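You operate a simulated robot arm through the tools that you are given. There is no shell and no other tool. Be economical: measure what you need, move in short steps, check, and stop when the job is done.

Carry out the task below with a simulated robot arm. There is one attempt and no reset: what you move stays moved.

Task
Pour some cereal into the small tub, then fold and clip the bag.
Fine: Stand the bag back where it was; the green clip goes over the folded top. Set down upright: cereal bag.

Only the result counts: the job must be done as asked and must still hold three seconds after the hand-in. Knocking over, shifting, dropping, spilling or breaking anything else fails it. Flat cloth is picked up by pressing the open fingertips on it (5 to 10 N) and closing them slowly along it; thin cloth reads only 2 to 8 mm in the jaws.

Robot
A 7-joint arm with a two-finger parallel gripper, fixed in place. Base frame: the origin is at the foot of the arm, x ahead of it, y to its left, z up; the work surface is at about z = 900. Units: mm, degrees, N and s.
Its first joint turns from -166.0 to 166.0 degrees. Payload 3.43 kg.
Tool frame: the origin (TCP) lies between the finger pads and is the grasp point; the fingertips stand 30 mm ahead of it; z points along the fingers, y is the line along which they close. The gripper opens to 94 mm. The fingers are 28 mm wide and 10 mm thick; the gripper's body (50 by 96 mm) begins 55 mm behind the TCP.
Orientation is that of the tool frame in the base frame, as [roll, pitch, yaw] about the fixed x, y, z axes, in that order (R = Rz(yaw) Ry(pitch) Rx(roll)). With the fingers straight down and closing along the base's y, the tool's x points along the base's -x, its y along +y and its z along -z.

Tools
- The arm moves only by the tool arm_command. Its argument "motion" is a list that holds one entry, the list of rows, each a list of 7 numbers: the turn, a rotation vector about the base's x, y, z in units of 8 degrees (1.0 is 8 degrees), then the shift along the base's x, y, z in units of 30 mm (1.0 is 30 mm), then the closure, from 0 (fully open) to 1 (shut). In form: [[[rx, ry, rz, dx, dy, dz, hand], ...]]. A call has 1 to 10 rows; each row shifts and turns the commanded pose from where the row before left it. A call with a number of a shift or a turn outside -1 to 1 is refused whole. Each row takes 0.2 s and may step no farther than 50 mm and 8.6 degrees from the row before; otherwise, or with a gripper value out of range, the whole call is refused. Where a pose cannot be reached the arm comes as near as it can. A force on the tool above 50 N (or 10 N above the force at the start of the call, whichever is more), or a blocked arm, ends the call early, and 0.2 s more pass. The fingers move at their own pace (about 45 mm/s each) and stop on an object; they squeeze with about 40 N. The grip force told is the motor's: it shows also when the fingers shut on nothing. Time passes only in rows, and 0.2 s behind the last, so rows that do not move let the fingers close. The reply holds the time, the measured pose of the TCP, the force on the tool along the base axes, the opening and the grip force, in the units named above and with some noise, with the torque about the TCP (base axes, N m) and any sound that the robot's microphone picked up.
- Cameras (640 x 400 px; columns grow to the right, rows downward): "scene" is fixed at [49.7, 499.9, 1561.2]; the picture's right is [-0.72, -0.70, 0.00], its down [-0.25, 0.26, -0.93] and it looks along [0.65, -0.67, -0.36] (base axes); focal length 364 px, centre (320, 200). "wrist" rides on the gripper at [76, 14, -102] in the tool frame; the picture's right is [-0.18, 0.98, 0.00], its down [-0.75, -0.14, -0.64] and it looks along [-0.63, -0.12, 0.77] (tool axes); focal length 243 px, centre (320, 200). There is no depth. A picture from a camera that has moved, and an enlarged one, comes with that camera's place and axes in the base frame and with its lens.
- capture(camera): a new picture of that camera. The clock stands still meanwhile.
- zoom(camera, box): a new picture of the part [left, top, right, bottom] of that camera's present view, enlarged. The clock stands still meanwhile.
- close_job(): hands the job in; it is judged then, once.

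Work in short steps. Places have to be worked out from the pictures, the camera data and where the tool is seen: move nearer, look again, correct. Check each grasp and each placing, and mend what went wrong. You have 120 turns and 76 pictures in all, those below and enlarged ones among them. Open the gripper and draw the arm clear of the work before you hand the job in, unless the task says otherwise; then end with one line.

The tools are called after ">>>" as a command line: name --argument value ..., lists and objects as JSON in quotes. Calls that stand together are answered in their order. arm_command: Moves the arm, as the interface text tells. Its arguments: {"type":"object","properties":{"motion":{"type":"array","items":{"type":"array","items":{"type":"array","items":{"type":"number"}}}}},"required":["motion"]} The other tools are called the same way: capture (camera) takes a picture; zoom (camera, box) takes an enlarged picture of a part of a camera's view; close_job () hands the job in.

At the start:

```text
time: 0.0
position: [610.0, -149.5, 1358.3]
orientation: [179.9, 0.0, 180.0]
wrist_force: [-0.1, -0.3, -0.5]
moment: [0.0, -0.01, 0.0]
width: 93.9
grasp_force: 0.2
```

scene: 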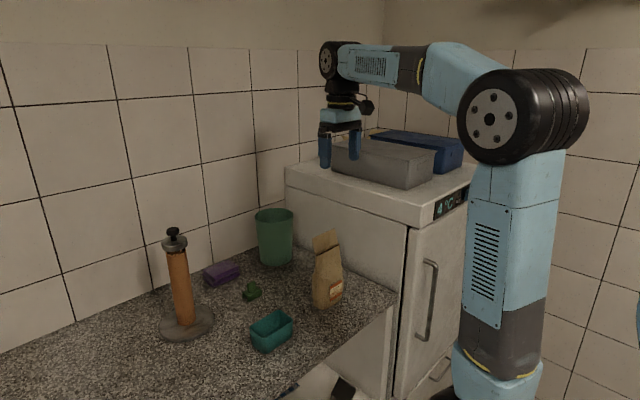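
wrist: 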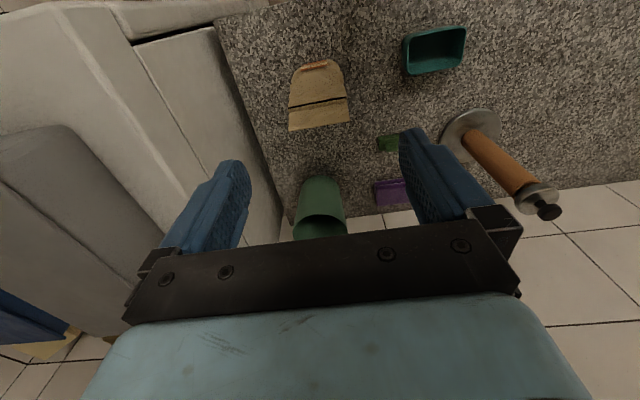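

I'll look closely at the objects first.

>>> zoom --camera "scene" --box '[200, 200, 400, 360]'

>>> zoom --camera "wrist" --box '[220, 0, 540, 240]'

```text
2.50 times, centred on (300, 280) of scene
camera zoom: at [49.7, 499.9, 1561.2], right [-0.72, -0.7, 0.0], down [-0.25, 0.26, -0.93], along [0.65, -0.67, -0.36], focal length 910 px, centre (370, 0)
```

zoom: 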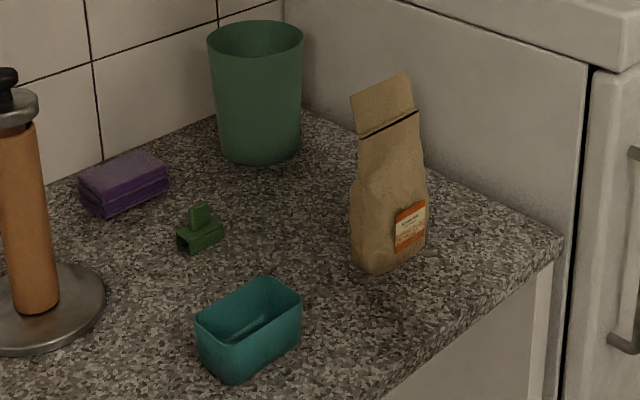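

```text
1.67 times, centred on (380, 120) of wrist
camera zoom: at [534.0, -135.0, 1460.8], right [0.18, 0.98, 0.0], down [0.75, -0.14, 0.64], along [0.63, -0.12, -0.77], focal length 404 px, centre (220, 333)
```

zoom: 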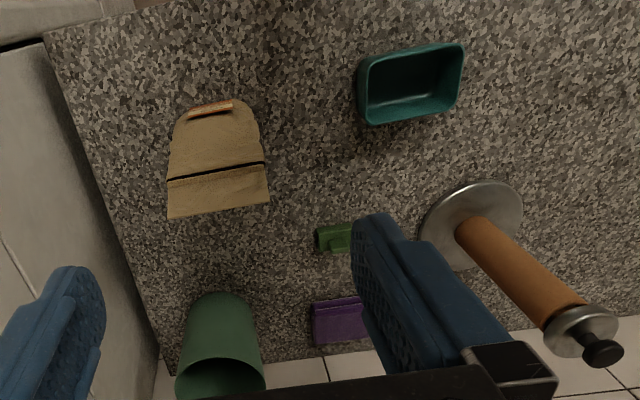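

The bag stands near (660,-163), about 213 mm tall and roughly aligned with y. The tub is near (646,57) with its rim at z≈947, and the clip is near (825,-10). I plan to grip the bag across its thickness from the +y side, so I'm turning the tool 90° there.

>>> arm_command --motion '[[[0, 0, 1, 0.1, 0.5, -0.2, 0], [0, 0, 1, 0.1, 0.5, -0.2, 0], [0, 0, 1, 0.1, 0.5, -0.2, 0], [0, 0, 1, 0.1, 0.5, -0.2, 0], [0, 0, 1, 0.1, 0.5, -0.2, 0], [0, 0, 1, 0.1, 0.5, -0.2, 0], [0, 0, 1, 0.1, 0.5, -0.2, 0], [0, 0, 1, 0.1, 0.5, -0.2, 0], [0, 0, 1, 0.1, 0.5, -0.2, 0], [0, 0, 1, 0.1, 0.5, -0.2, 0]]]'

>>> arm_command --motion '[[[0, 0, 1, 0.1, 0.3, -0.2, 0], [0, 0, 0.25, 0, 0.3, -0.2, 0], [-1, 0, 0, 0, 0.1, -0.2, 0], [-1, 0, 0, 0, 0.1, -0.2, 0], [-1, 0, 0, 0, 0.1, -0.2, 0], [-1, 0, 0, 0, 0.1, -0.2, 0], [-1, 0, 0, 0, 0.1, -0.2, 0], [-1, 0, 0, 0, 0.1, -0.2, 0]]]'

>>> capture --camera "wrist"

>>> capture --camera "scene"

```text
time: 2.2
position: [640.3, -0.7, 1300.1]
orientation: [-180.0, 0.0, -99.9]
wrist_force: [-0.8, -0.7, -0.5]
moment: [0.0, -0.03, 0.04]
width: 93.6
grasp_force: 0.0
```

```text
time: 4.0
position: [643.2, 36.6, 1251.4]
orientation: [180.0, -48.0, -90.1]
wrist_force: [-0.5, -0.8, 0.1]
moment: [0.0, 0.0, 0.03]
width: 93.9
grasp_force: 0.1
```

```text
71 pictures are left
camera wrist: at [628.7, 61.6, 1376.1], right [-0.98, 0.12, -0.14], down [0.14, 0.98, -0.13], along [0.12, -0.15, -0.98], focal length 243 px, centre (320, 200)
```

wrist: 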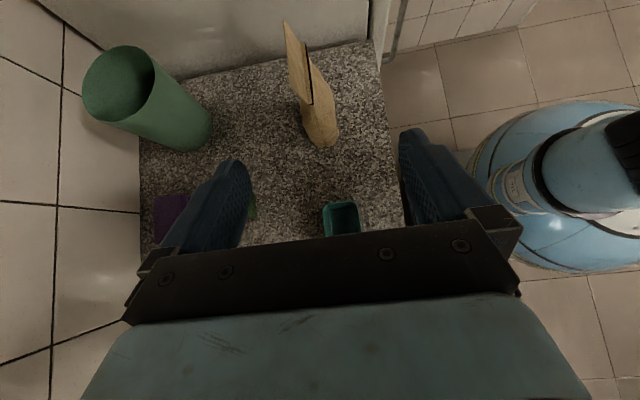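

```text
70 pictures are left
```

scene: 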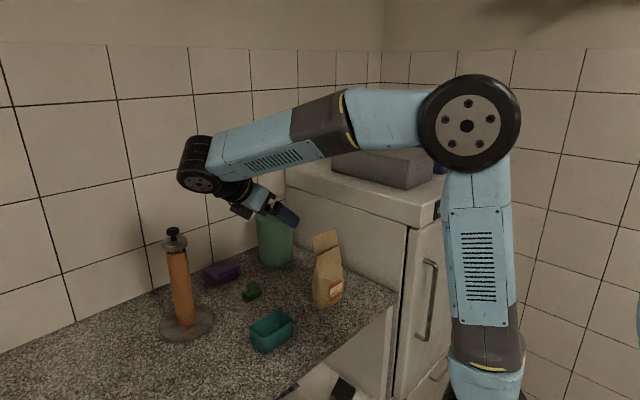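

>>> zoom --camera "wrist" --box '[220, 0, 420, 160]'

```text
2.50 times, centred on (320, 80) of wrist
camera zoom: at [628.7, 61.6, 1376.1], right [-0.98, 0.12, -0.14], down [0.14, 0.98, -0.13], along [0.12, -0.15, -0.98], focal length 606 px, centre (320, 500)
```

zoom: 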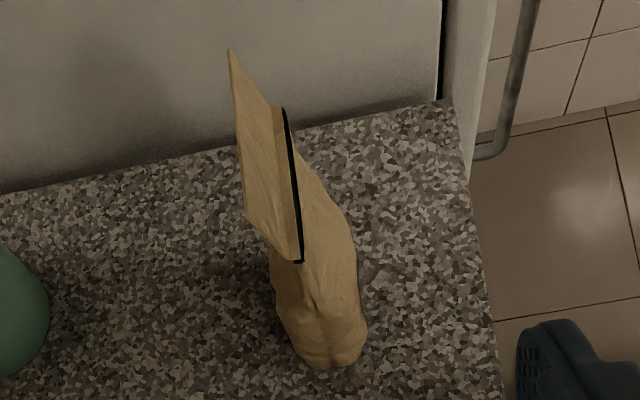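

The flap leans about 20° toward +x. Its crease is at x≈661, z≈1065, and the body spans x 633–690. I'm tilting the tool to 65° and moving to a pre-grasp on the +y side.

>>> arm_command --motion '[[[-0.71, 0, 0, 0.07, -0.28, -0.9, 0], [-0.71, 0, 0, 0.07, -0.28, -0.9, 0], [-0.71, 0, 0, 0.07, -0.28, -0.9, 0], [0, 0, 0, 0.07, -0.28, -0.9, 0], [0, 0, 0, 0.07, -0.28, -0.9, 0], [0, 0, 0, 0.07, -0.28, -0.9, 0], [0, 0, 0, 0.07, -0.28, -0.9, 0], [0, 0, 0, 0.07, -0.28, -0.9, 0]]]'

>>> capture --camera "wrist"

>>> capture --camera "scene"

```text
time: 5.8
position: [660.5, -30.1, 1036.2]
orientation: [180.0, -65.0, -90.1]
wrist_force: [-0.6, 0.4, -0.3]
moment: [0.03, 0.0, -0.02]
width: 94.1
grasp_force: 0.0
```

```text
68 pictures are left
camera wrist: at [645.4, 30.7, 1147.4], right [-0.98, 0.08, -0.17], down [0.14, 0.9, -0.41], along [0.12, -0.43, -0.9], focal length 243 px, centre (320, 200)
```

wrist: 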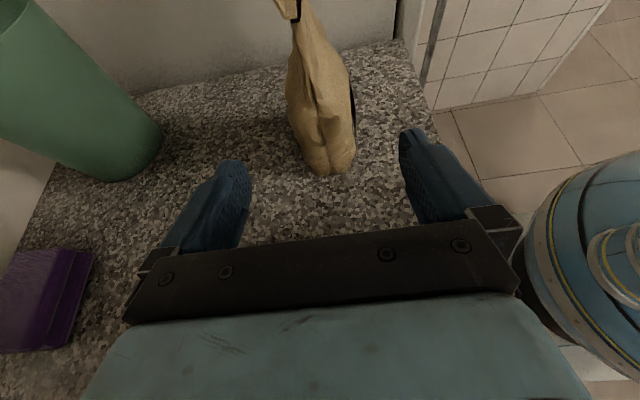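

```text
67 pictures are left
```

scene: 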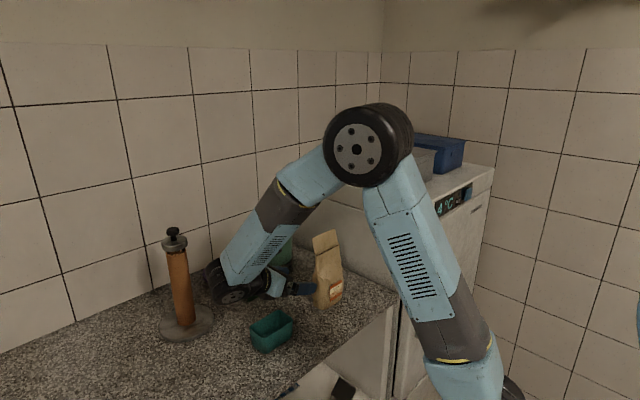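

The bag is centred between the fingers at about x=662. I'm advancing to the grasp point.

>>> arm_command --motion '[[[0, 0, 0, 0, -0.68, -0.34, 0], [0, 0, 0, 0, -0.68, -0.34, 0], [0, 0, 0, 0, -0.68, -0.34, 0], [0, 0, 0, 0.03, -0.68, -0.34, 0], [0, 0, 0, 0.03, -0.68, -0.34, 0]]]'

>>> capture --camera "wrist"

>>> zoom --camera "scene" --box '[200, 200, 400, 360]'

```text
time: 7.0
position: [662.4, -133.6, 983.2]
orientation: [179.9, -64.9, -89.9]
wrist_force: [-0.3, 1.0, 0.2]
moment: [-0.01, -0.01, 0.0]
width: 93.9
grasp_force: 0.1
```

```text
66 pictures are left
camera wrist: at [646.6, -71.8, 1096.7], right [-0.98, 0.08, -0.17], down [0.14, 0.9, -0.41], along [0.12, -0.43, -0.9], focal length 243 px, centre (320, 200)
```

wrist: 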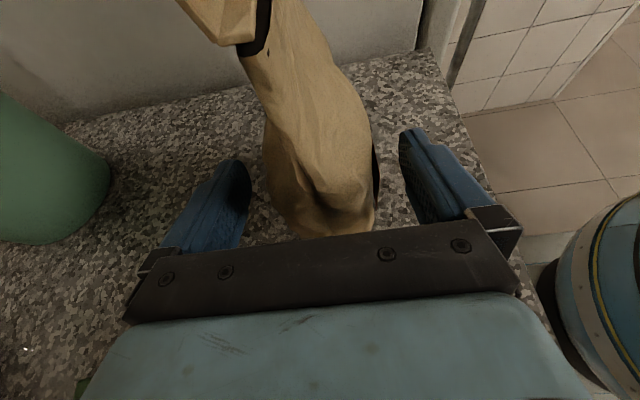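

```text
2.50 times, centred on (300, 280) of scene
camera zoom: at [49.7, 499.9, 1561.2], right [-0.72, -0.7, 0.0], down [-0.25, 0.26, -0.93], along [0.65, -0.67, -0.36], focal length 910 px, centre (370, 0)
```

zoom: 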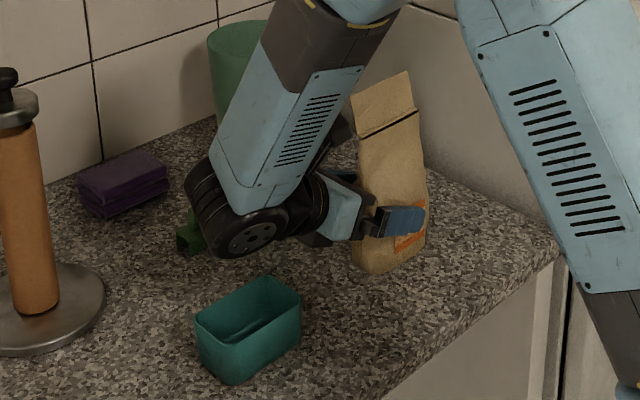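

The fingers straddle the bag body, so I'm closing them.

>>> arm_command --motion '[[[0, 0, 0, 0, 0, 0, 0.3], [0, 0, 0, 0, 0, 0, 0.45], [0, 0, 0, 0, 0, 0, 0.6], [0, 0, 0, 0, 0, 0, 0.8], [0, 0, 0, 0, 0, 0, 1], [0, 0, 0, 0, 0, 0, 1], [0, 0, 0, 0, 0, 0, 1]]]'

```text
time: 8.6
position: [661.4, -132.9, 985.8]
orientation: [179.9, -65.0, -89.8]
wrist_force: [-1.9, -0.1, 3.9]
moment: [-0.05, 0.29, -0.04]
width: 59.0
grasp_force: 40.0
```

The grip is firm at 59 mm, with the bag's home TCP at (661.4,-132.9,985.8). I'm lifting it.

>>> arm_command --motion '[[[0, 0, 0, 0, 0, 0.3, 1], [0, 0, 0, 0, 0, 0.6, 1], [0, 0, 0, 0, 0, 0.8, 1], [0, 0, 0, 0, 0, 0.8, 1], [0, 0, 0, 0, 0, 0.8, 1], [0, 0, 0, 0, 0, 0.8, 1], [0, 0, 0, 0, 0, 0.6, 1], [0, 0, 0, 0, 0, 0.3, 1]]]'

>>> capture --camera "scene"

```text
time: 10.4
position: [661.2, -134.0, 1133.7]
orientation: [180.0, -65.0, -89.9]
wrist_force: [-0.2, -0.1, -0.3]
moment: [0.01, 0.01, -0.01]
width: 58.8
grasp_force: 40.1
```

```text
64 pictures are left
```

scene: 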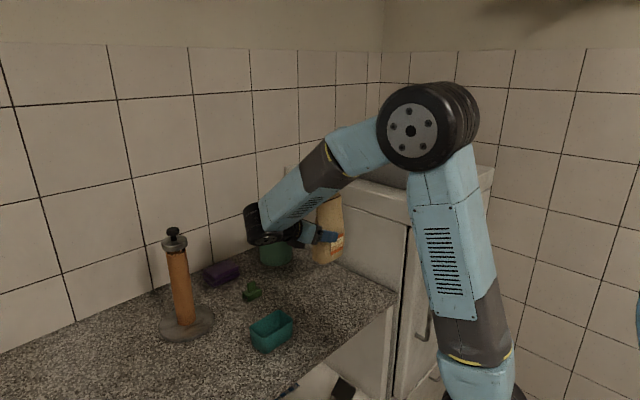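

The bag is lifted cleanly. I'm carrying it to the +y side of the tub while tilting its top toward -y by about 40°, which shouldn't pour yet.

>>> arm_command --motion '[[[0, 0, 0, 0, 0.4, 0.2, 1], [0, 0, 0, 0, 0.8, 0.2, 1], [0, 0, 0, -0.05, 1, 0.1, 1], [0, 0, 0, -0.05, 1, 0, 1], [0.3, 0, 0, -0.05, 1, 0, 1], [0.6, 0, 0, -0.05, 1, 0, 1], [0.6, 0, 0, -0.05, 1, 0, 1], [0.6, 0, 0, -0.05, 1, 0, 1], [0.6, 0, 0, -0.05, 1, 0, 1], [0.6, 0, 0, -0.05, 1, 0, 1]]]'

>>> capture --camera "scene"

>>> capture --camera "wrist"

```text
time: 12.6
position: [650.1, 142.2, 1149.0]
orientation: [179.9, -38.6, -89.8]
wrist_force: [-0.2, -0.3, -0.2]
moment: [0.03, 0.01, 0.02]
width: 58.9
grasp_force: 39.9
```

```text
63 pictures are left
```

scene: 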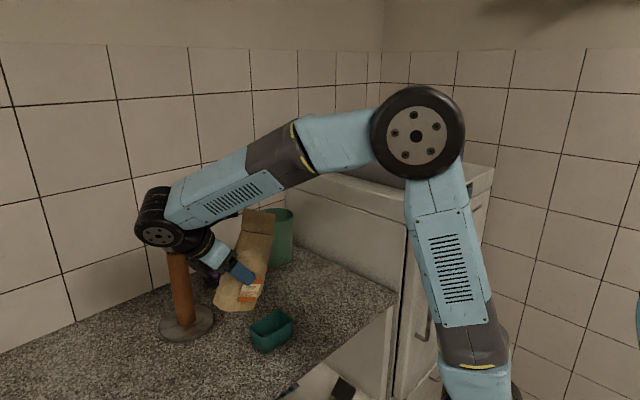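

```text
62 pictures are left
camera wrist: at [635.8, 147.2, 1276.4], right [-0.98, 0.14, -0.11], down [0.14, 0.99, 0.03], along [0.12, 0.02, -0.99], focal length 243 px, centre (320, 200)
```

wrist: 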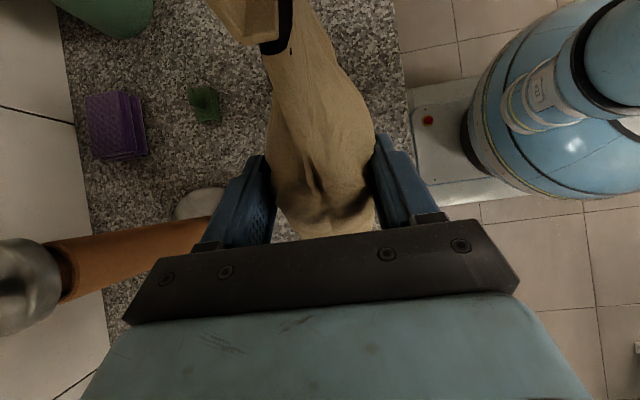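

The tilt is 26° and holding. I'm tilting to 80° with the lower mouth corner kept over the tub.

>>> arm_command --motion '[[[0.67, 0, 0, 0, 0.1, -0.33, 1], [0.67, 0, 0, -0.02, 0.1, -0.33, 1], [0.67, 0, 0, -0.02, 0.1, -0.33, 1], [0.67, 0, 0, -0.02, 0.1, -0.33, 1], [0.67, 0, 0, -0.02, 0.1, -0.33, 1], [0.67, 0, 0, -0.02, 0.1, -0.33, 1], [0.67, 0, 0, -0.02, 0.1, -0.33, 1], [0.67, 0, 0, -0.02, 0.1, -0.33, 1], [0.67, 0, 0, -0.02, 0.1, -0.33, 1], [0.67, 0, 0, -0.02, 0.1, -0.33, 1]]]'

>>> zoom --camera "scene" --box '[160, 200, 360, 360]'

>>> capture --camera "wrist"

```text
time: 14.8
position: [646.0, 172.1, 1050.4]
orientation: [-180.0, 14.9, -90.0]
wrist_force: [0.1, 0.7, -0.2]
moment: [0.02, -0.02, 0.02]
width: 58.7
grasp_force: 40.1
```

```text
2.50 times, centred on (260, 280) of scene
camera zoom: at [49.7, 499.9, 1561.2], right [-0.72, -0.7, 0.0], down [-0.25, 0.26, -0.93], along [0.65, -0.67, -0.36], focal length 910 px, centre (470, 0)
```

zoom: 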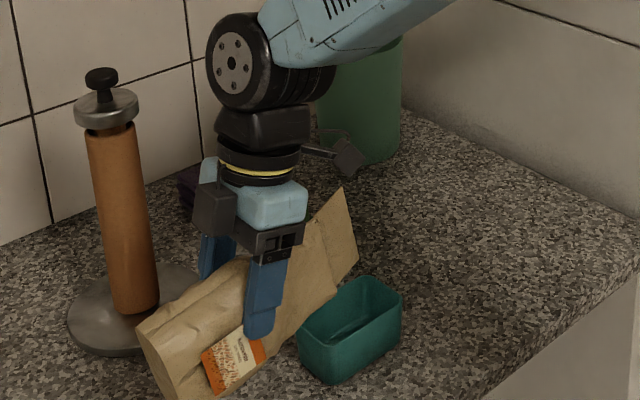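

```text
60 pictures are left
camera wrist: at [630.7, 73.5, 1129.6], right [-0.98, 0.18, 0.05], down [0.14, 0.56, 0.82], along [0.12, 0.81, -0.58], focal length 243 px, centre (320, 200)
```

wrist: 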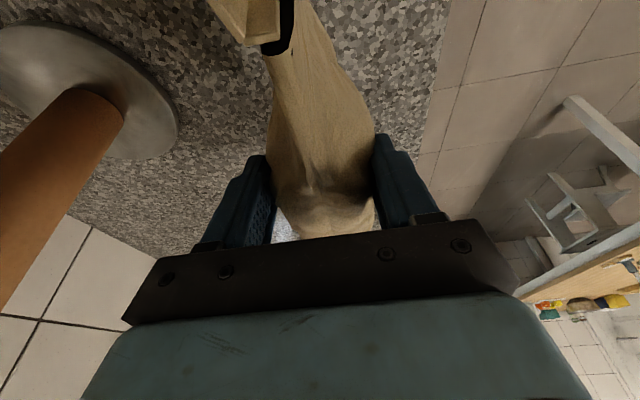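

The flap corner sits over the tub as calculated, and nothing has poured yet. I'm tilting to 95° about the mouth.

>>> arm_command --motion '[[[0.47, 0, 0, 0, -0.14, 0.08, 1], [0.47, 0, 0, 0, -0.14, 0.08, 1], [0.47, 0, 0, 0, -0.14, 0.08, 1], [0.47, 0, 0, 0, -0.14, 0.08, 1], [0, 0, 0, 0, 0, 0, 1], [0, 0, 0, 0, 0, 0, 1]]]'

>>> zoom --camera "scene" --box '[200, 220, 350, 340]'

```text
time: 16.2
position: [643.8, 155.6, 1059.7]
orientation: [180.0, 30.0, -89.9]
wrist_force: [-0.1, -0.4, -1.1]
moment: [0.0, 0.02, 0.0]
width: 58.6
grasp_force: 40.2
```

```text
3.33 times, centred on (275, 280) of scene
camera zoom: at [49.7, 499.9, 1561.2], right [-0.72, -0.7, 0.0], down [-0.25, 0.26, -0.93], along [0.65, -0.67, -0.36], focal length 1214 px, centre (470, -67)
```

zoom: 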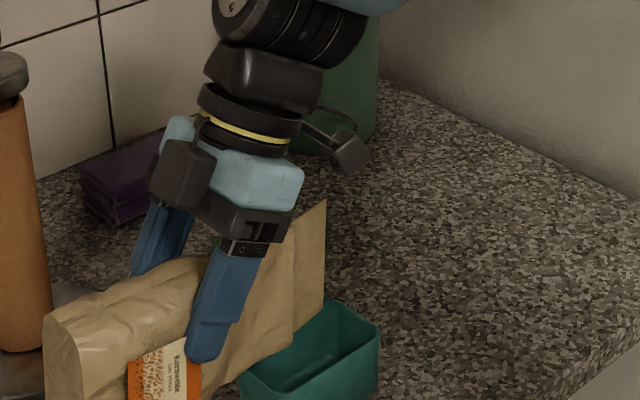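

Nothing has fallen at 95°, so I'm tilting to 108°.

>>> arm_command --motion '[[[0.41, 0, 0, 0, -0.18, 0.2, 1], [0.41, 0, 0, 0, -0.18, 0.2, 1], [0.41, 0, 0, 0, -0.18, 0.2, 1], [0.41, 0, 0, 0, -0.18, 0.18, 1], [0, 0, 0, 0, 0, 0, 1]]]'

>>> zoom --camera "scene" --box '[200, 220, 350, 360]'

```text
time: 17.4
position: [643.0, 134.6, 1082.8]
orientation: [179.9, 43.1, -90.0]
wrist_force: [0.7, 0.5, -0.9]
moment: [-0.01, 0.0, 0.0]
width: 58.7
grasp_force: 39.7
```

```text
2.86 times, centred on (275, 290) of scene
camera zoom: at [49.7, 499.9, 1561.2], right [-0.72, -0.7, 0.0], down [-0.25, 0.26, -0.93], along [0.65, -0.67, -0.36], focal length 1040 px, centre (449, -57)
```

zoom: 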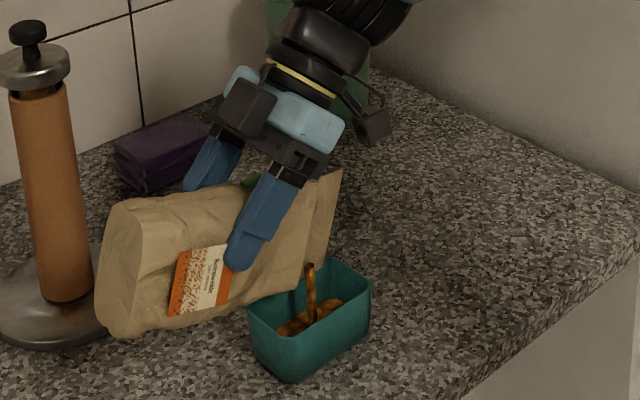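

Cereal is pouring into the tub. I'll hold for a moment and then tilt back about the mouth.

>>> arm_command --motion '[[[0, 0, 0, 0, 0, 0, 1], [0, 0, 0, 0, 0, 0, 1], [-0.82, 0, 0, 0, 0.36, -0.38, 1], [-0.82, 0, 0, 0, 0.36, -0.38, 1], [-0.94, 0, 0, 0, 0.28, -0.16, 1], [-0.94, 0, 0, 0, 0.28, -0.16, 1]]]'

>>> zoom --camera "scene" --box '[200, 220, 350, 360]'

```text
time: 18.8
position: [645.1, 172.1, 1050.6]
orientation: [-180.0, 14.9, -90.2]
wrist_force: [1.2, -1.3, -0.7]
moment: [0.04, 0.01, -0.03]
width: 58.5
grasp_force: 40.5
```

```text
2.86 times, centred on (275, 290) of scene
camera zoom: at [49.7, 499.9, 1561.2], right [-0.72, -0.7, 0.0], down [-0.25, 0.26, -0.93], along [0.65, -0.67, -0.36], focal length 1040 px, centre (449, -57)
```

zoom: 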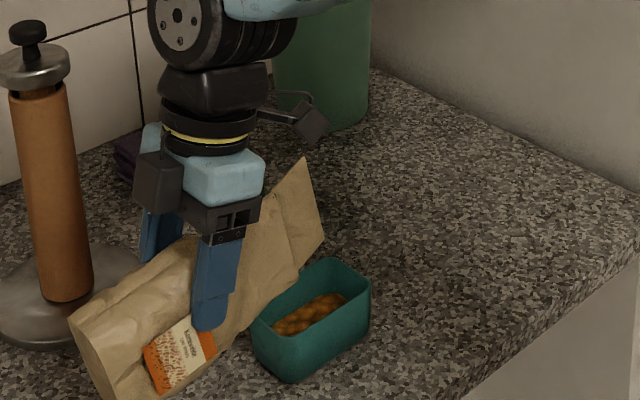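

The tub is now partly filled, with no spill visible. I'm retracing the path to bring the bag upright and will check the tub from above.

>>> arm_command --motion '[[[-0.67, 0, 0, 0.02, -0.1, 0.33, 1], [-0.67, 0, 0, 0.02, -0.1, 0.33, 1], [-0.67, 0, 0, 0.02, -0.1, 0.33, 1], [-0.67, 0, 0, 0.02, -0.1, 0.33, 1], [-0.67, 0, 0, 0.02, -0.1, 0.33, 1], [-0.67, 0, 0, 0.02, -0.1, 0.33, 1], [-0.67, 0, 0, 0.02, -0.1, 0.33, 1], [-0.67, 0, 0, 0.02, -0.1, 0.33, 1], [-0.67, 0, 0, 0.02, -0.1, 0.33, 1], [-0.67, 0, 0, 0.02, -0.1, 0.33, 1]]]'

>>> zoom --camera "scene" --box '[200, 220, 350, 360]'

```text
time: 21.0
position: [652.0, 142.9, 1148.6]
orientation: [-180.0, -38.7, -89.9]
wrist_force: [0.2, -0.2, -0.4]
moment: [0.06, -0.02, 0.01]
width: 58.3
grasp_force: 40.3
```

```text
2.86 times, centred on (275, 290) of scene
camera zoom: at [49.7, 499.9, 1561.2], right [-0.72, -0.7, 0.0], down [-0.25, 0.26, -0.93], along [0.65, -0.67, -0.36], focal length 1040 px, centre (449, -57)
```

zoom: 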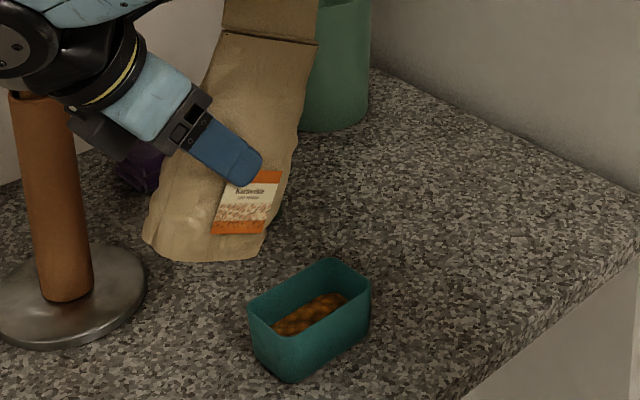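

The tub is about half full and there's no spill. I'm carrying the bag back above its place and bringing it upright.

>>> arm_command --motion '[[[-0.6, 0, 0, 0.03, -1, 0, 1], [-0.6, 0, 0, 0.03, -1, 0, 1], [-0.6, 0, 0, 0.03, -1, 0, 1], [-0.6, 0, 0, 0.03, -1, 0, 1], [-0.6, 0, 0, 0.03, -1, 0, 1], [-0.3, 0, 0, 0.03, -1, 0, 1], [0, 0, 0, 0.03, -1, -0.1, 1], [0, 0, 0, 0.03, -1, -0.1, 1], [0, 0, 0, 0.03, -0.8, -0.1, 1], [0, 0, 0, 0, -0.4, -0.1, 1]]]'

>>> capture --camera "wrist"

>>> zoom --camera "scene" --box '[200, 180, 400, 340]'

```text
time: 23.2
position: [660.5, -136.0, 1138.6]
orientation: [179.9, -65.1, -89.9]
wrist_force: [-0.2, -0.1, 0.3]
moment: [0.02, 0.02, -0.01]
width: 58.2
grasp_force: 39.8
```

```text
55 pictures are left
camera wrist: at [644.2, -74.4, 1249.4], right [-0.98, 0.08, -0.17], down [0.14, 0.9, -0.41], along [0.12, -0.43, -0.9], focal length 243 px, centre (320, 200)
```

wrist: 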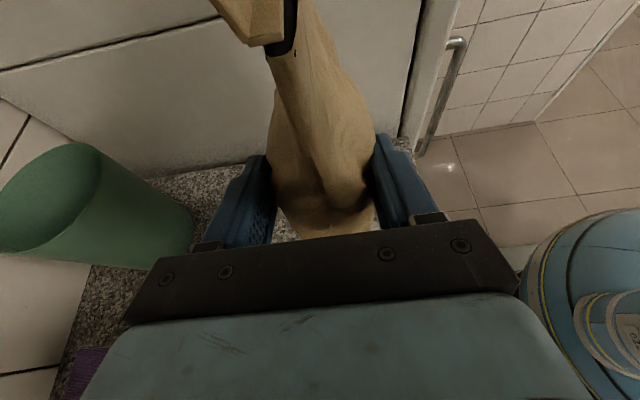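

```text
2.50 times, centred on (300, 260) of scene
camera zoom: at [49.7, 499.9, 1561.2], right [-0.72, -0.7, 0.0], down [-0.25, 0.26, -0.93], along [0.65, -0.67, -0.36], focal length 910 px, centre (370, 50)
```

zoom: 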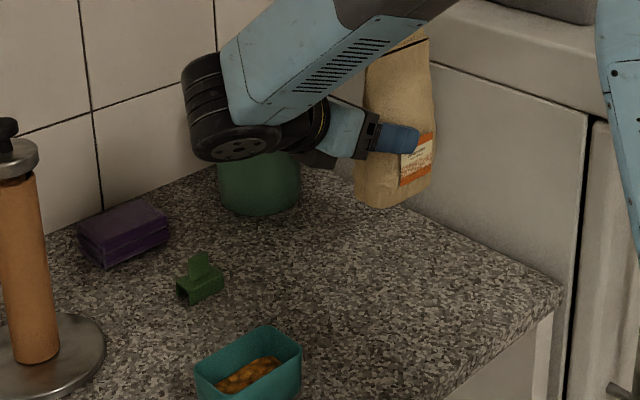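

The bag is upright over its spot, so I'm lowering it, with the last stretch slow.

>>> arm_command --motion '[[[0, 0, 0, 0.03, 0.05, -0.8, 1], [0, 0, 0, 0, 0.05, -0.9, 1], [0, 0, 0, 0, 0, -0.9, 1], [0, 0, 0, 0, 0, -0.9, 1], [0, 0, 0, 0, 0, -0.8, 1], [0, 0, 0, 0, 0, -0.3, 1], [0, 0, 0, 0, 0, -0.15, 1], [0, 0, 0, 0, 0, -0.1, 1]]]'

```text
time: 25.0
position: [660.2, -131.0, 992.3]
orientation: [179.9, -65.0, -89.9]
wrist_force: [0.4, 0.6, -0.9]
moment: [0.04, 0.03, -0.03]
width: 58.3
grasp_force: 40.3
```

There's no contact yet, so I'm continuing in small steps.

>>> arm_command --motion '[[[0, 0, 0, 0.02, -0.05, -0.08, 1], [0, 0, 0, 0.02, 0, -0.07, 1], [0, 0, 0, 0, 0, -0.05, 1], [0, 0, 0, 0, 0, 0, 1]]]'

```text
time: 26.0
position: [660.7, -130.8, 987.4]
orientation: [-179.8, -65.1, -90.1]
wrist_force: [1.5, 0.5, 14.5]
moment: [-0.24, 0.23, 0.01]
width: 58.5
grasp_force: 39.8
```

There's contact at about 14 N, so the bag is on the counter. I'm easing up slightly and opening the fingers slowly.

>>> arm_command --motion '[[[0, 0, 0, 0, 0, 0.03, 1], [0, 0, 0, 0, 0, 0, 0.35], [0, 0, 0, 0, 0, 0, 0.25], [0, 0, 0, 0, 0, 0, 0.15], [0, 0, 0, 0, 0, 0, 0.05], [0, 0, 0, 0, 0, 0, 0], [0, 0, 0, 0, 0, 0, 0]]]'

>>> capture --camera "wrist"

>>> zoom --camera "scene" --box '[200, 200, 400, 360]'

```text
time: 27.6
position: [660.7, -130.6, 986.4]
orientation: [179.9, -65.1, -90.0]
wrist_force: [0.0, 0.0, 0.3]
moment: [-0.05, 0.02, 0.01]
width: 94.0
grasp_force: 0.0
```

```text
53 pictures are left
camera wrist: at [646.2, -69.7, 1099.0], right [-0.98, 0.08, -0.17], down [0.14, 0.9, -0.41], along [0.12, -0.43, -0.9], focal length 243 px, centre (320, 200)
```

wrist: 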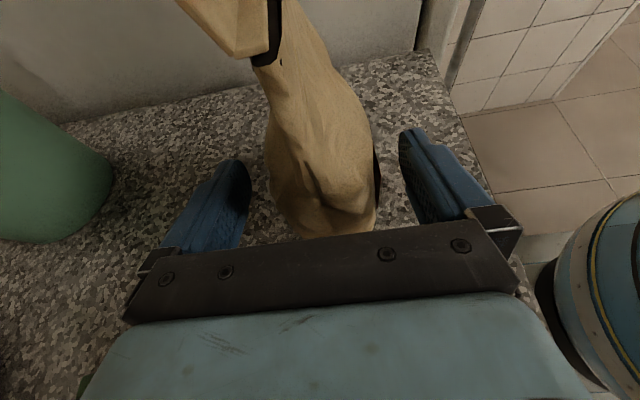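

```text
2.50 times, centred on (300, 280) of scene
camera zoom: at [49.7, 499.9, 1561.2], right [-0.72, -0.7, 0.0], down [-0.25, 0.26, -0.93], along [0.65, -0.67, -0.36], focal length 910 px, centre (370, 0)
```

zoom: 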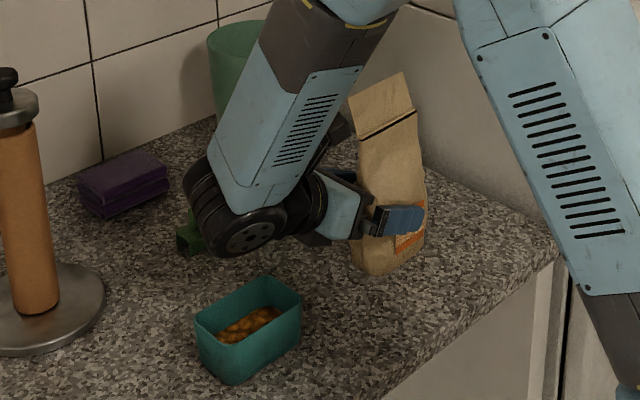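

The bag is standing in its original place. I'm backing out along the approach axis and then looking closely at the flap.

>>> arm_command --motion '[[[0, 0, 0, 0, 0.7, 0.33, 0], [0, 0, 0, 0, 0.9, 0.42, 0], [0, 0, 0, 0, 0.9, 0.42, 0], [0, 0, 0, 0, 0.9, 0.42, 0], [0, 0, 0, 0, 0.6, 0.42, 0]]]'

>>> zoom --camera "wrist" --box '[240, 0, 400, 120]'

>>> zoom --camera "scene" --box '[290, 220, 370, 284]'

```text
time: 28.8
position: [661.2, -11.6, 1047.1]
orientation: [179.9, -65.0, -89.9]
wrist_force: [0.0, 0.9, 0.0]
moment: [-0.01, 0.0, 0.0]
width: 94.2
grasp_force: 0.0
```

```text
3.33 times, centred on (320, 60) of wrist
camera zoom: at [646.2, 49.4, 1159.3], right [-0.98, 0.08, -0.17], down [0.14, 0.9, -0.41], along [0.12, -0.43, -0.9], focal length 809 px, centre (320, 667)
```

zoom: 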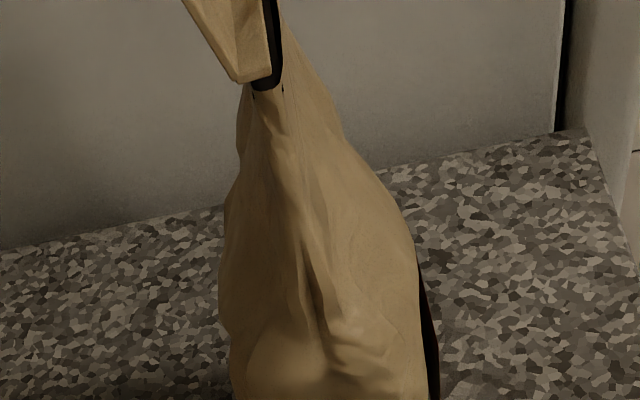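

```text
6.25 times, centred on (330, 252) of scene
camera zoom: at [49.7, 499.9, 1561.2], right [-0.72, -0.7, 0.0], down [-0.25, 0.26, -0.93], along [0.65, -0.67, -0.36], focal length 2276 px, centre (258, -125)
```

zoom: 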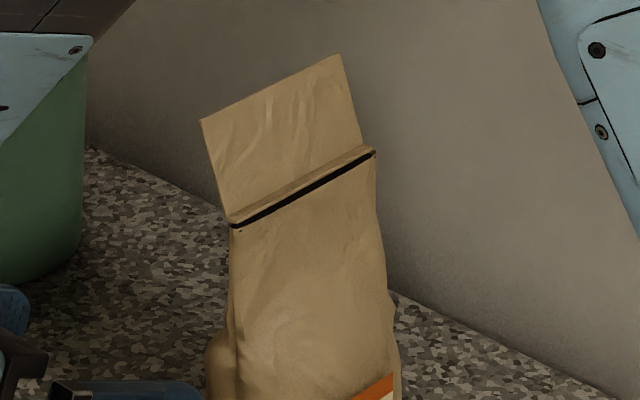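

The flap is a thick strip hinged at the crease and leaning toward +x. I'll level the tool to point along -y and roll it 20° to match the flap, so the flap can be gripped by its side edge and folded by rolling the wrist.

>>> arm_command --motion '[[[-0.8, 0, 0, 0.1, 0.2, 0.44, 0], [-0.8, 0, 0, 0.1, 0.2, 0.44, 0], [-0.8, 0, 0, 0.1, 0.2, 0.44, 0], [-0.72, 0, 0, 0.1, 0, 0.44, 0], [0, 0.8, 0, 0, 0, 0, 0], [0, 0.8, 0, 0, 0, 0, 0], [0, 0.9, 0, 0, 0, 0, 0]]]'

>>> capture --camera "wrist"

>>> capture --camera "scene"

```text
time: 30.4
position: [673.1, 6.9, 1099.5]
orientation: [90.0, -69.9, -0.1]
wrist_force: [-0.8, -0.3, 0.8]
moment: [-0.03, 0.01, -0.01]
width: 94.0
grasp_force: 0.1
```

```text
49 pictures are left
camera wrist: at [685.4, 109.7, 1176.4], right [-0.99, 0.0, 0.17], down [-0.13, 0.64, -0.76], along [-0.11, -0.77, -0.63], focal length 243 px, centre (320, 200)
```

wrist: 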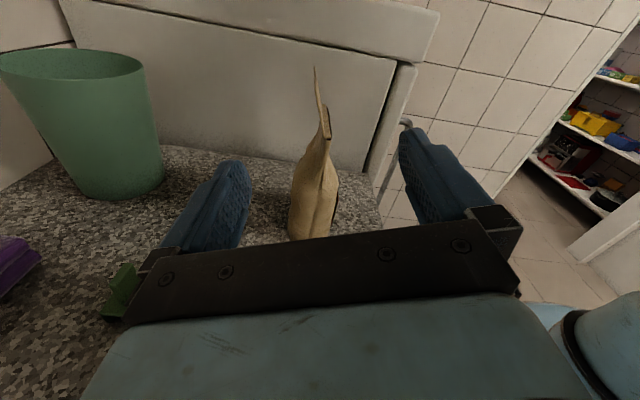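

```text
48 pictures are left
```

scene: 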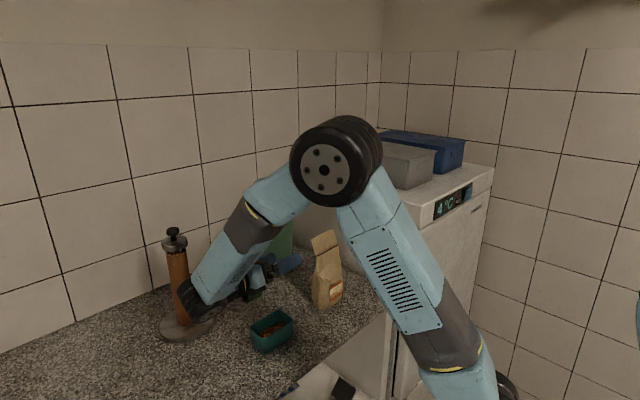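

>>> zoom --camera "wrist" --box '[260, 50, 380, 140]'

```text
4.44 times, centred on (320, 95) of wrist
camera zoom: at [685.4, 109.7, 1176.4], right [-0.99, 0.0, 0.17], down [-0.13, 0.64, -0.76], along [-0.11, -0.77, -0.63], focal length 1078 px, centre (320, 667)
```

zoom: 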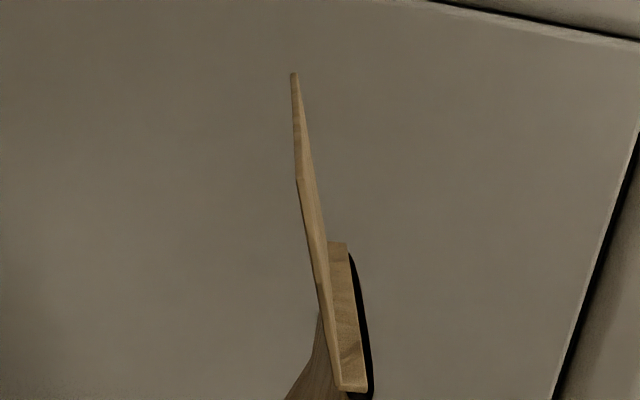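

The flap is a thin sheet hinged at the back edge of the bag's top, at about (664, z 1072), with its tip at (679,1114). It therefore folds backward, toward +x. I'm advancing to straddle its near edge.

>>> arm_command --motion '[[[0, 0, 0, 0, -0.9, -0.02, 0], [0, 0, 0, 0, -0.9, -0.02, 0], [0, 0, 0, 0, -0.9, -0.02, 0], [0, 0, 0, 0, -0.9, -0.02, 0], [0, 0, 0, 0, -0.8, 0, 0]]]'

>>> capture --camera "wrist"

>>> zoom --camera "scene" --box '[250, 200, 400, 320]'

```text
time: 31.6
position: [672.6, -125.1, 1096.4]
orientation: [89.9, -70.0, 0.2]
wrist_force: [-0.9, 0.2, 0.0]
moment: [-0.02, 0.01, 0.01]
width: 93.8
grasp_force: 0.1
```

```text
46 pictures are left
camera wrist: at [685.7, -22.2, 1173.0], right [-0.99, 0.0, 0.16], down [-0.13, 0.64, -0.76], along [-0.1, -0.77, -0.63], focal length 243 px, centre (320, 200)
```

wrist: 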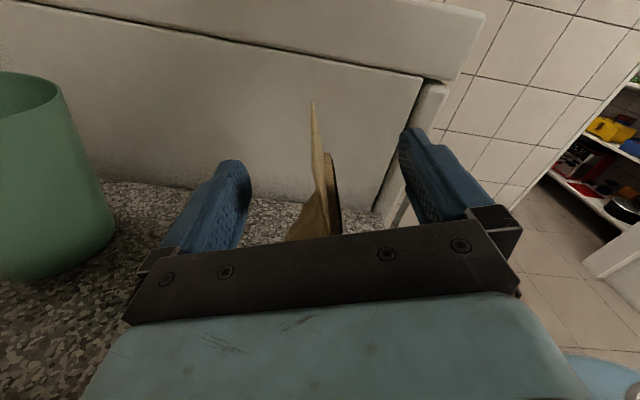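

```text
3.33 times, centred on (325, 260) of scene
camera zoom: at [49.7, 499.9, 1561.2], right [-0.72, -0.7, 0.0], down [-0.25, 0.26, -0.93], along [0.65, -0.67, -0.36], focal length 1214 px, centre (303, 0)
```

zoom: 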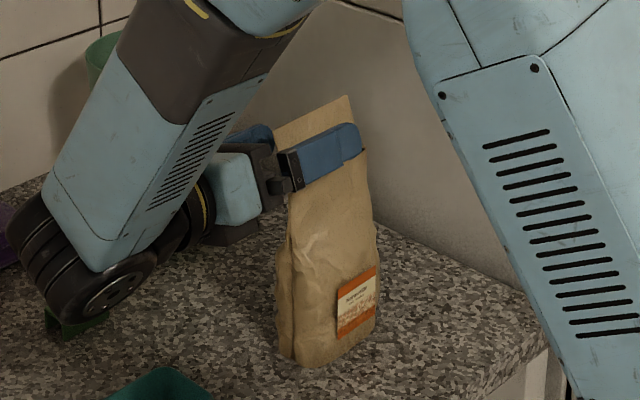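

The flap is centred between the fingers, so I'm closing on it.

>>> arm_command --motion '[[[0, 0, 0, 0, 0, 0, 0.4], [0, 0, 0, 0, 0, 0, 0.6], [0, 0, 0, 0, 0, 0, 0.8], [0, 0, 0, 0, 0, 0, 0.9], [0, 0, 0, 0, 0, 0, 1], [0, 0, 0, 0, 0, 0, 1]]]'

>>> capture --camera "wrist"

```text
time: 33.0
position: [673.4, -124.1, 1096.9]
orientation: [90.0, -70.0, -0.1]
wrist_force: [-0.2, -0.1, -0.5]
moment: [0.11, 0.01, 0.04]
width: 5.1
grasp_force: 27.6
```

```text
44 pictures are left
camera wrist: at [685.6, -22.1, 1173.0], right [-0.99, 0.0, 0.16], down [-0.13, 0.64, -0.76], along [-0.11, -0.77, -0.63], focal length 243 px, centre (320, 200)
```

wrist: 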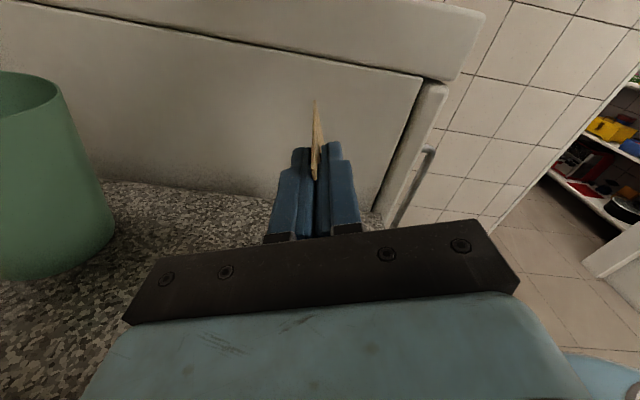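

The flap is gripped at 5 mm. I'm testing the fold with 16° about the hinge toward +x and watching the forces.

>>> arm_command --motion '[[[0, 0.5, 0, 0.059, 0, -0.024, 1], [0, 0.5, 0, 0.058, 0, -0.028, 1], [0, 0.5, 0, 0.056, 0, -0.032, 1], [0, 0.5, 0, 0.054, 0, -0.036, 1]]]'

>>> zoom --camera "scene" --box '[250, 200, 400, 320]'

```text
time: 34.0
position: [679.6, -124.6, 1094.3]
orientation: [89.8, -54.0, 0.0]
wrist_force: [5.0, 0.9, 18.1]
moment: [-0.1, -0.82, 0.08]
width: 5.0
grasp_force: 39.0
```

```text
3.33 times, centred on (325, 260) of scene
camera zoom: at [49.7, 499.9, 1561.2], right [-0.72, -0.7, 0.0], down [-0.25, 0.26, -0.93], along [0.65, -0.67, -0.36], focal length 1214 px, centre (303, 0)
```

zoom: 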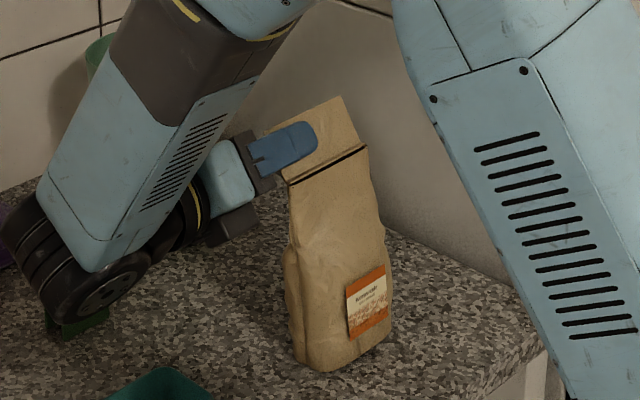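

The whole bag tilted (18 N, 0.8 N·m), so the flap doesn't fold that way. I'm reversing to the start angle.

>>> arm_command --motion '[[[0, -0.5, 0, -0.054, 0, 0.036, 1], [0, -0.5, 0, -0.056, 0, 0.032, 1], [0, -0.5, 0, -0.058, 0, 0.028, 1], [0, -0.5, 0, -0.059, 0, 0.024, 1], [0, 0, 0, 0, 0, 0, 1]]]'

>>> zoom --camera "scene" --box '[250, 200, 400, 320]'

```text
time: 35.2
position: [671.9, -125.2, 1096.4]
orientation: [90.0, -69.9, 0.0]
wrist_force: [-1.1, 0.6, 13.3]
moment: [0.01, 0.22, 0.0]
width: 5.0
grasp_force: 39.5
```

```text
3.33 times, centred on (325, 260) of scene
camera zoom: at [49.7, 499.9, 1561.2], right [-0.72, -0.7, 0.0], down [-0.25, 0.26, -0.93], along [0.65, -0.67, -0.36], focal length 1214 px, centre (303, 0)
```

zoom: 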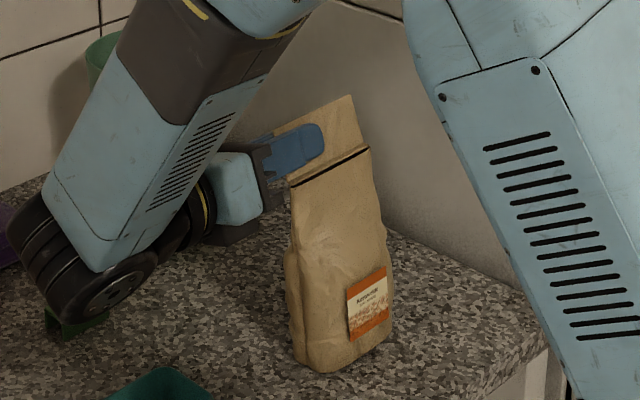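

The bag slid a few mm and the gripper is pressing down on it. Now I'm testing the other direction, toward -x, with a slight rise to relieve the pressing.

>>> arm_command --motion '[[[0, 0, 0, 0, 0, 0.06, 1], [0, -0.5, 0, -0.06, 0, 0.04, 1], [0, -0.5, 0, -0.06, 0, 0.02, 1], [0, -0.5, 0, -0.062, 0, 0.014, 1], [0, -0.5, 0, -0.063, 0, 0.01, 1], [0, 0, 0, 0, 0, 0, 1]]]'

>>> zoom --camera "scene" --box '[250, 200, 400, 320]'

```text
time: 36.6
position: [665.5, -125.3, 1102.5]
orientation: [90.1, -86.0, -0.1]
wrist_force: [-0.7, -0.4, -0.8]
moment: [0.04, -0.04, 0.0]
width: 4.8
grasp_force: 39.4
```

```text
3.33 times, centred on (325, 260) of scene
camera zoom: at [49.7, 499.9, 1561.2], right [-0.72, -0.7, 0.0], down [-0.25, 0.26, -0.93], along [0.65, -0.67, -0.36], focal length 1214 px, centre (303, 0)
```

zoom: 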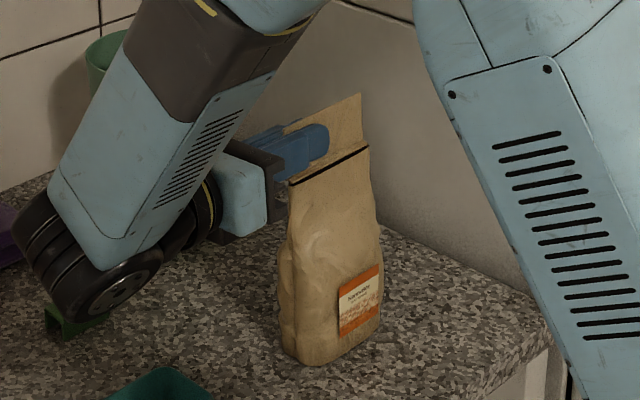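

The crease and body are back at their original pixels while the flap has turned about 16° forward with almost no force. So it folds toward -x, and I'm continuing along the hinge arc.

>>> arm_command --motion '[[[0, -0.5, 0, -0.07, 0, 0, 1], [0, -0.5, 0, -0.07, 0, 0, 1], [0, -0.5, 0, -0.07, 0, -0.01, 1], [0, -0.5, 0, -0.07, 0, -0.01, 1], [0, -0.5, 0, -0.068, 0, -0.018, 1], [0, -0.5, 0, -0.068, 0, -0.019, 1], [0, -0.5, 0, -0.065, 0, -0.03, 1], [0, -0.5, 0, -0.065, 0, -0.03, 1]]]'

>>> zoom --camera "scene" --box '[250, 200, 400, 320]'

```text
time: 38.4
position: [648.2, -126.5, 1098.7]
orientation: [-89.9, -61.8, 179.8]
wrist_force: [-2.6, -0.7, 22.6]
moment: [0.05, -0.11, -0.05]
width: 4.6
grasp_force: 39.4
```

```text
3.33 times, centred on (325, 260) of scene
camera zoom: at [49.7, 499.9, 1561.2], right [-0.72, -0.7, 0.0], down [-0.25, 0.26, -0.93], along [0.65, -0.67, -0.36], focal length 1214 px, centre (303, 0)
```

zoom: 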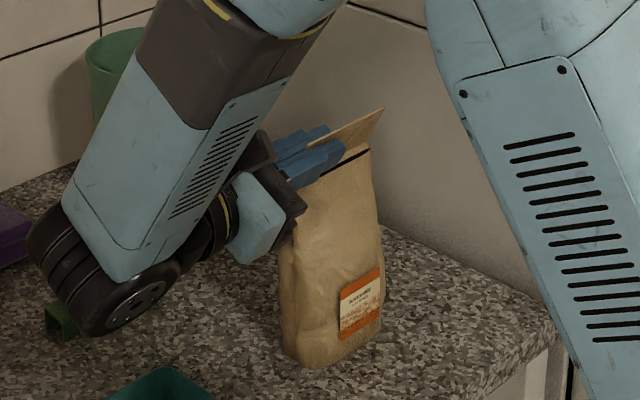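

The flap is folding forward, though with about 22 N of down-press. I'm raising slightly and continuing the arc to about -60°.

>>> arm_command --motion '[[[0, 0, 0, 0, 0, 0.06, 1], [0, -0.5, 0, -0.06, 0, -0.035, 1], [0, -0.5, 0, -0.06, 0, -0.038, 1], [0, -0.5, 0, -0.055, 0, -0.045, 1], [0, -0.5, 0, -0.055, 0, -0.047, 1], [0, -0.5, 0, -0.048, 0, -0.052, 1], [0, -0.5, 0, -0.048, 0, -0.054, 1], [0, -0.5, 0, -0.04, 0, -0.06, 1], [0, -0.5, 0, -0.04, 0, -0.06, 1]]]'

>>> zoom --camera "scene" --box '[250, 200, 400, 320]'

```text
time: 40.4
position: [635.6, -123.9, 1089.9]
orientation: [-90.0, -29.8, -180.0]
wrist_force: [-2.9, 1.0, 35.5]
moment: [0.1, -0.73, 0.07]
width: 5.0
grasp_force: 39.5
```

```text
3.33 times, centred on (325, 260) of scene
camera zoom: at [49.7, 499.9, 1561.2], right [-0.72, -0.7, 0.0], down [-0.25, 0.26, -0.93], along [0.65, -0.67, -0.36], focal length 1214 px, centre (303, 0)
```

zoom: 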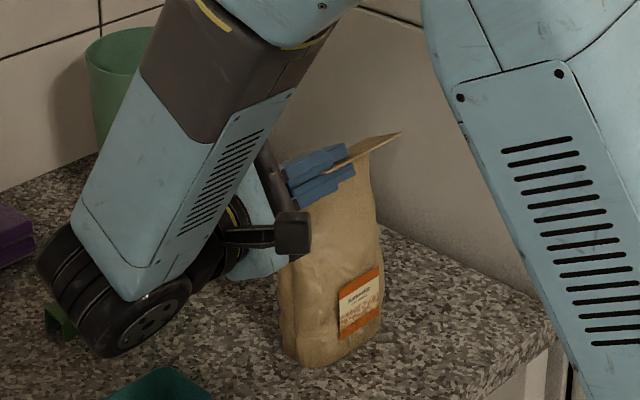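

I see 35 N of vertical force, so I'm pressing on the body. I'm easing up a few mm without turning.

>>> arm_command --motion '[[[0, 0, 0, -0.02, 0, 0.07, 1], [0, 0, 0, -0.02, 0, 0.07, 1], [0, 0, 0, 0, 0, 0, 1]]]'

>>> capture --camera "wrist"

```text
time: 41.2
position: [637.2, -125.4, 1091.4]
orientation: [-90.2, -30.1, -179.9]
wrist_force: [0.2, 0.3, -1.2]
moment: [0.05, 0.01, 0.04]
width: 4.8
grasp_force: 38.7
```

```text
38 pictures are left
camera wrist: at [562.9, -22.3, 1117.8], right [-0.33, 0.0, -0.94], down [0.72, 0.64, -0.26], along [0.61, -0.77, -0.22], focal length 243 px, centre (320, 200)
```

wrist: 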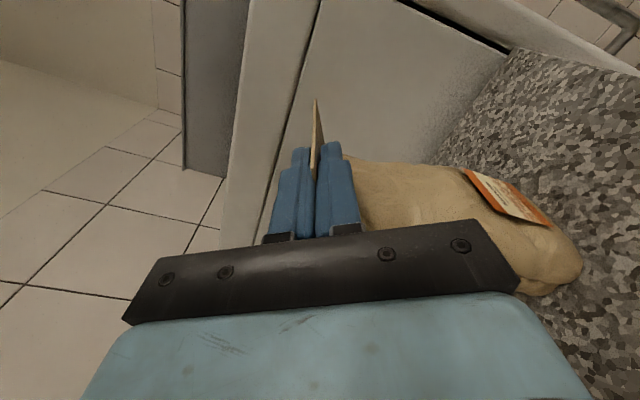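

The force is relieved. I'm continuing the fold another 24° and staying slightly high.

>>> arm_command --motion '[[[0, -0.5, 0, -0.032, 0, -0.055, 1], [0, -0.5, 0, -0.03, 0, -0.055, 1], [0, -0.5, 0, -0.025, 0, -0.06, 1], [0, -0.5, 0, -0.022, 0, -0.06, 1], [0, -0.5, 0, -0.012, 0, -0.06, 1], [0, -0.5, 0, -0.012, 0, -0.06, 1]]]'

>>> zoom --camera "scene" --box '[250, 200, 400, 320]'

```text
time: 42.6
position: [630.5, -126.3, 1081.3]
orientation: [-90.0, -6.1, 180.0]
wrist_force: [-0.5, 0.1, -0.3]
moment: [0.03, 0.0, 0.02]
width: 4.6
grasp_force: 39.1
```

```text
3.33 times, centred on (325, 260) of scene
camera zoom: at [49.7, 499.9, 1561.2], right [-0.72, -0.7, 0.0], down [-0.25, 0.26, -0.93], along [0.65, -0.67, -0.36], focal length 1214 px, centre (303, 0)
```

zoom: 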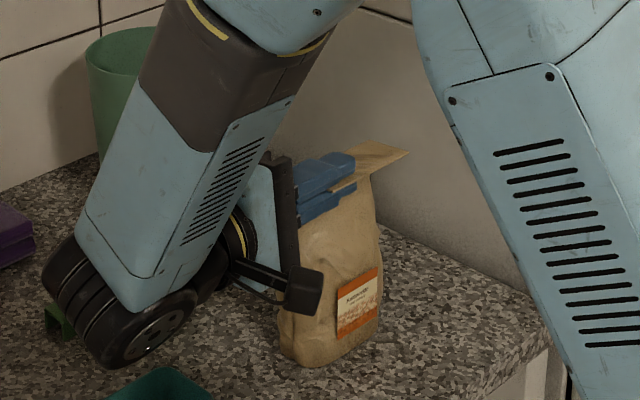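

The flap is now nearly horizontal with no load. I'm lowering slightly to make sure the bag rests on the counter before letting go.

>>> arm_command --motion '[[[0, 0, 0, 0, 0, -0.05, 1], [0, 0, 0, 0, 0, -0.05, 1], [0, 0, 0, 0, 0, 0, 1]]]'

```text
time: 43.4
position: [630.7, -124.8, 1080.6]
orientation: [-89.9, -5.9, -180.0]
wrist_force: [-3.2, 4.9, 19.9]
moment: [0.11, -0.53, 0.09]
width: 4.9
grasp_force: 39.4
```

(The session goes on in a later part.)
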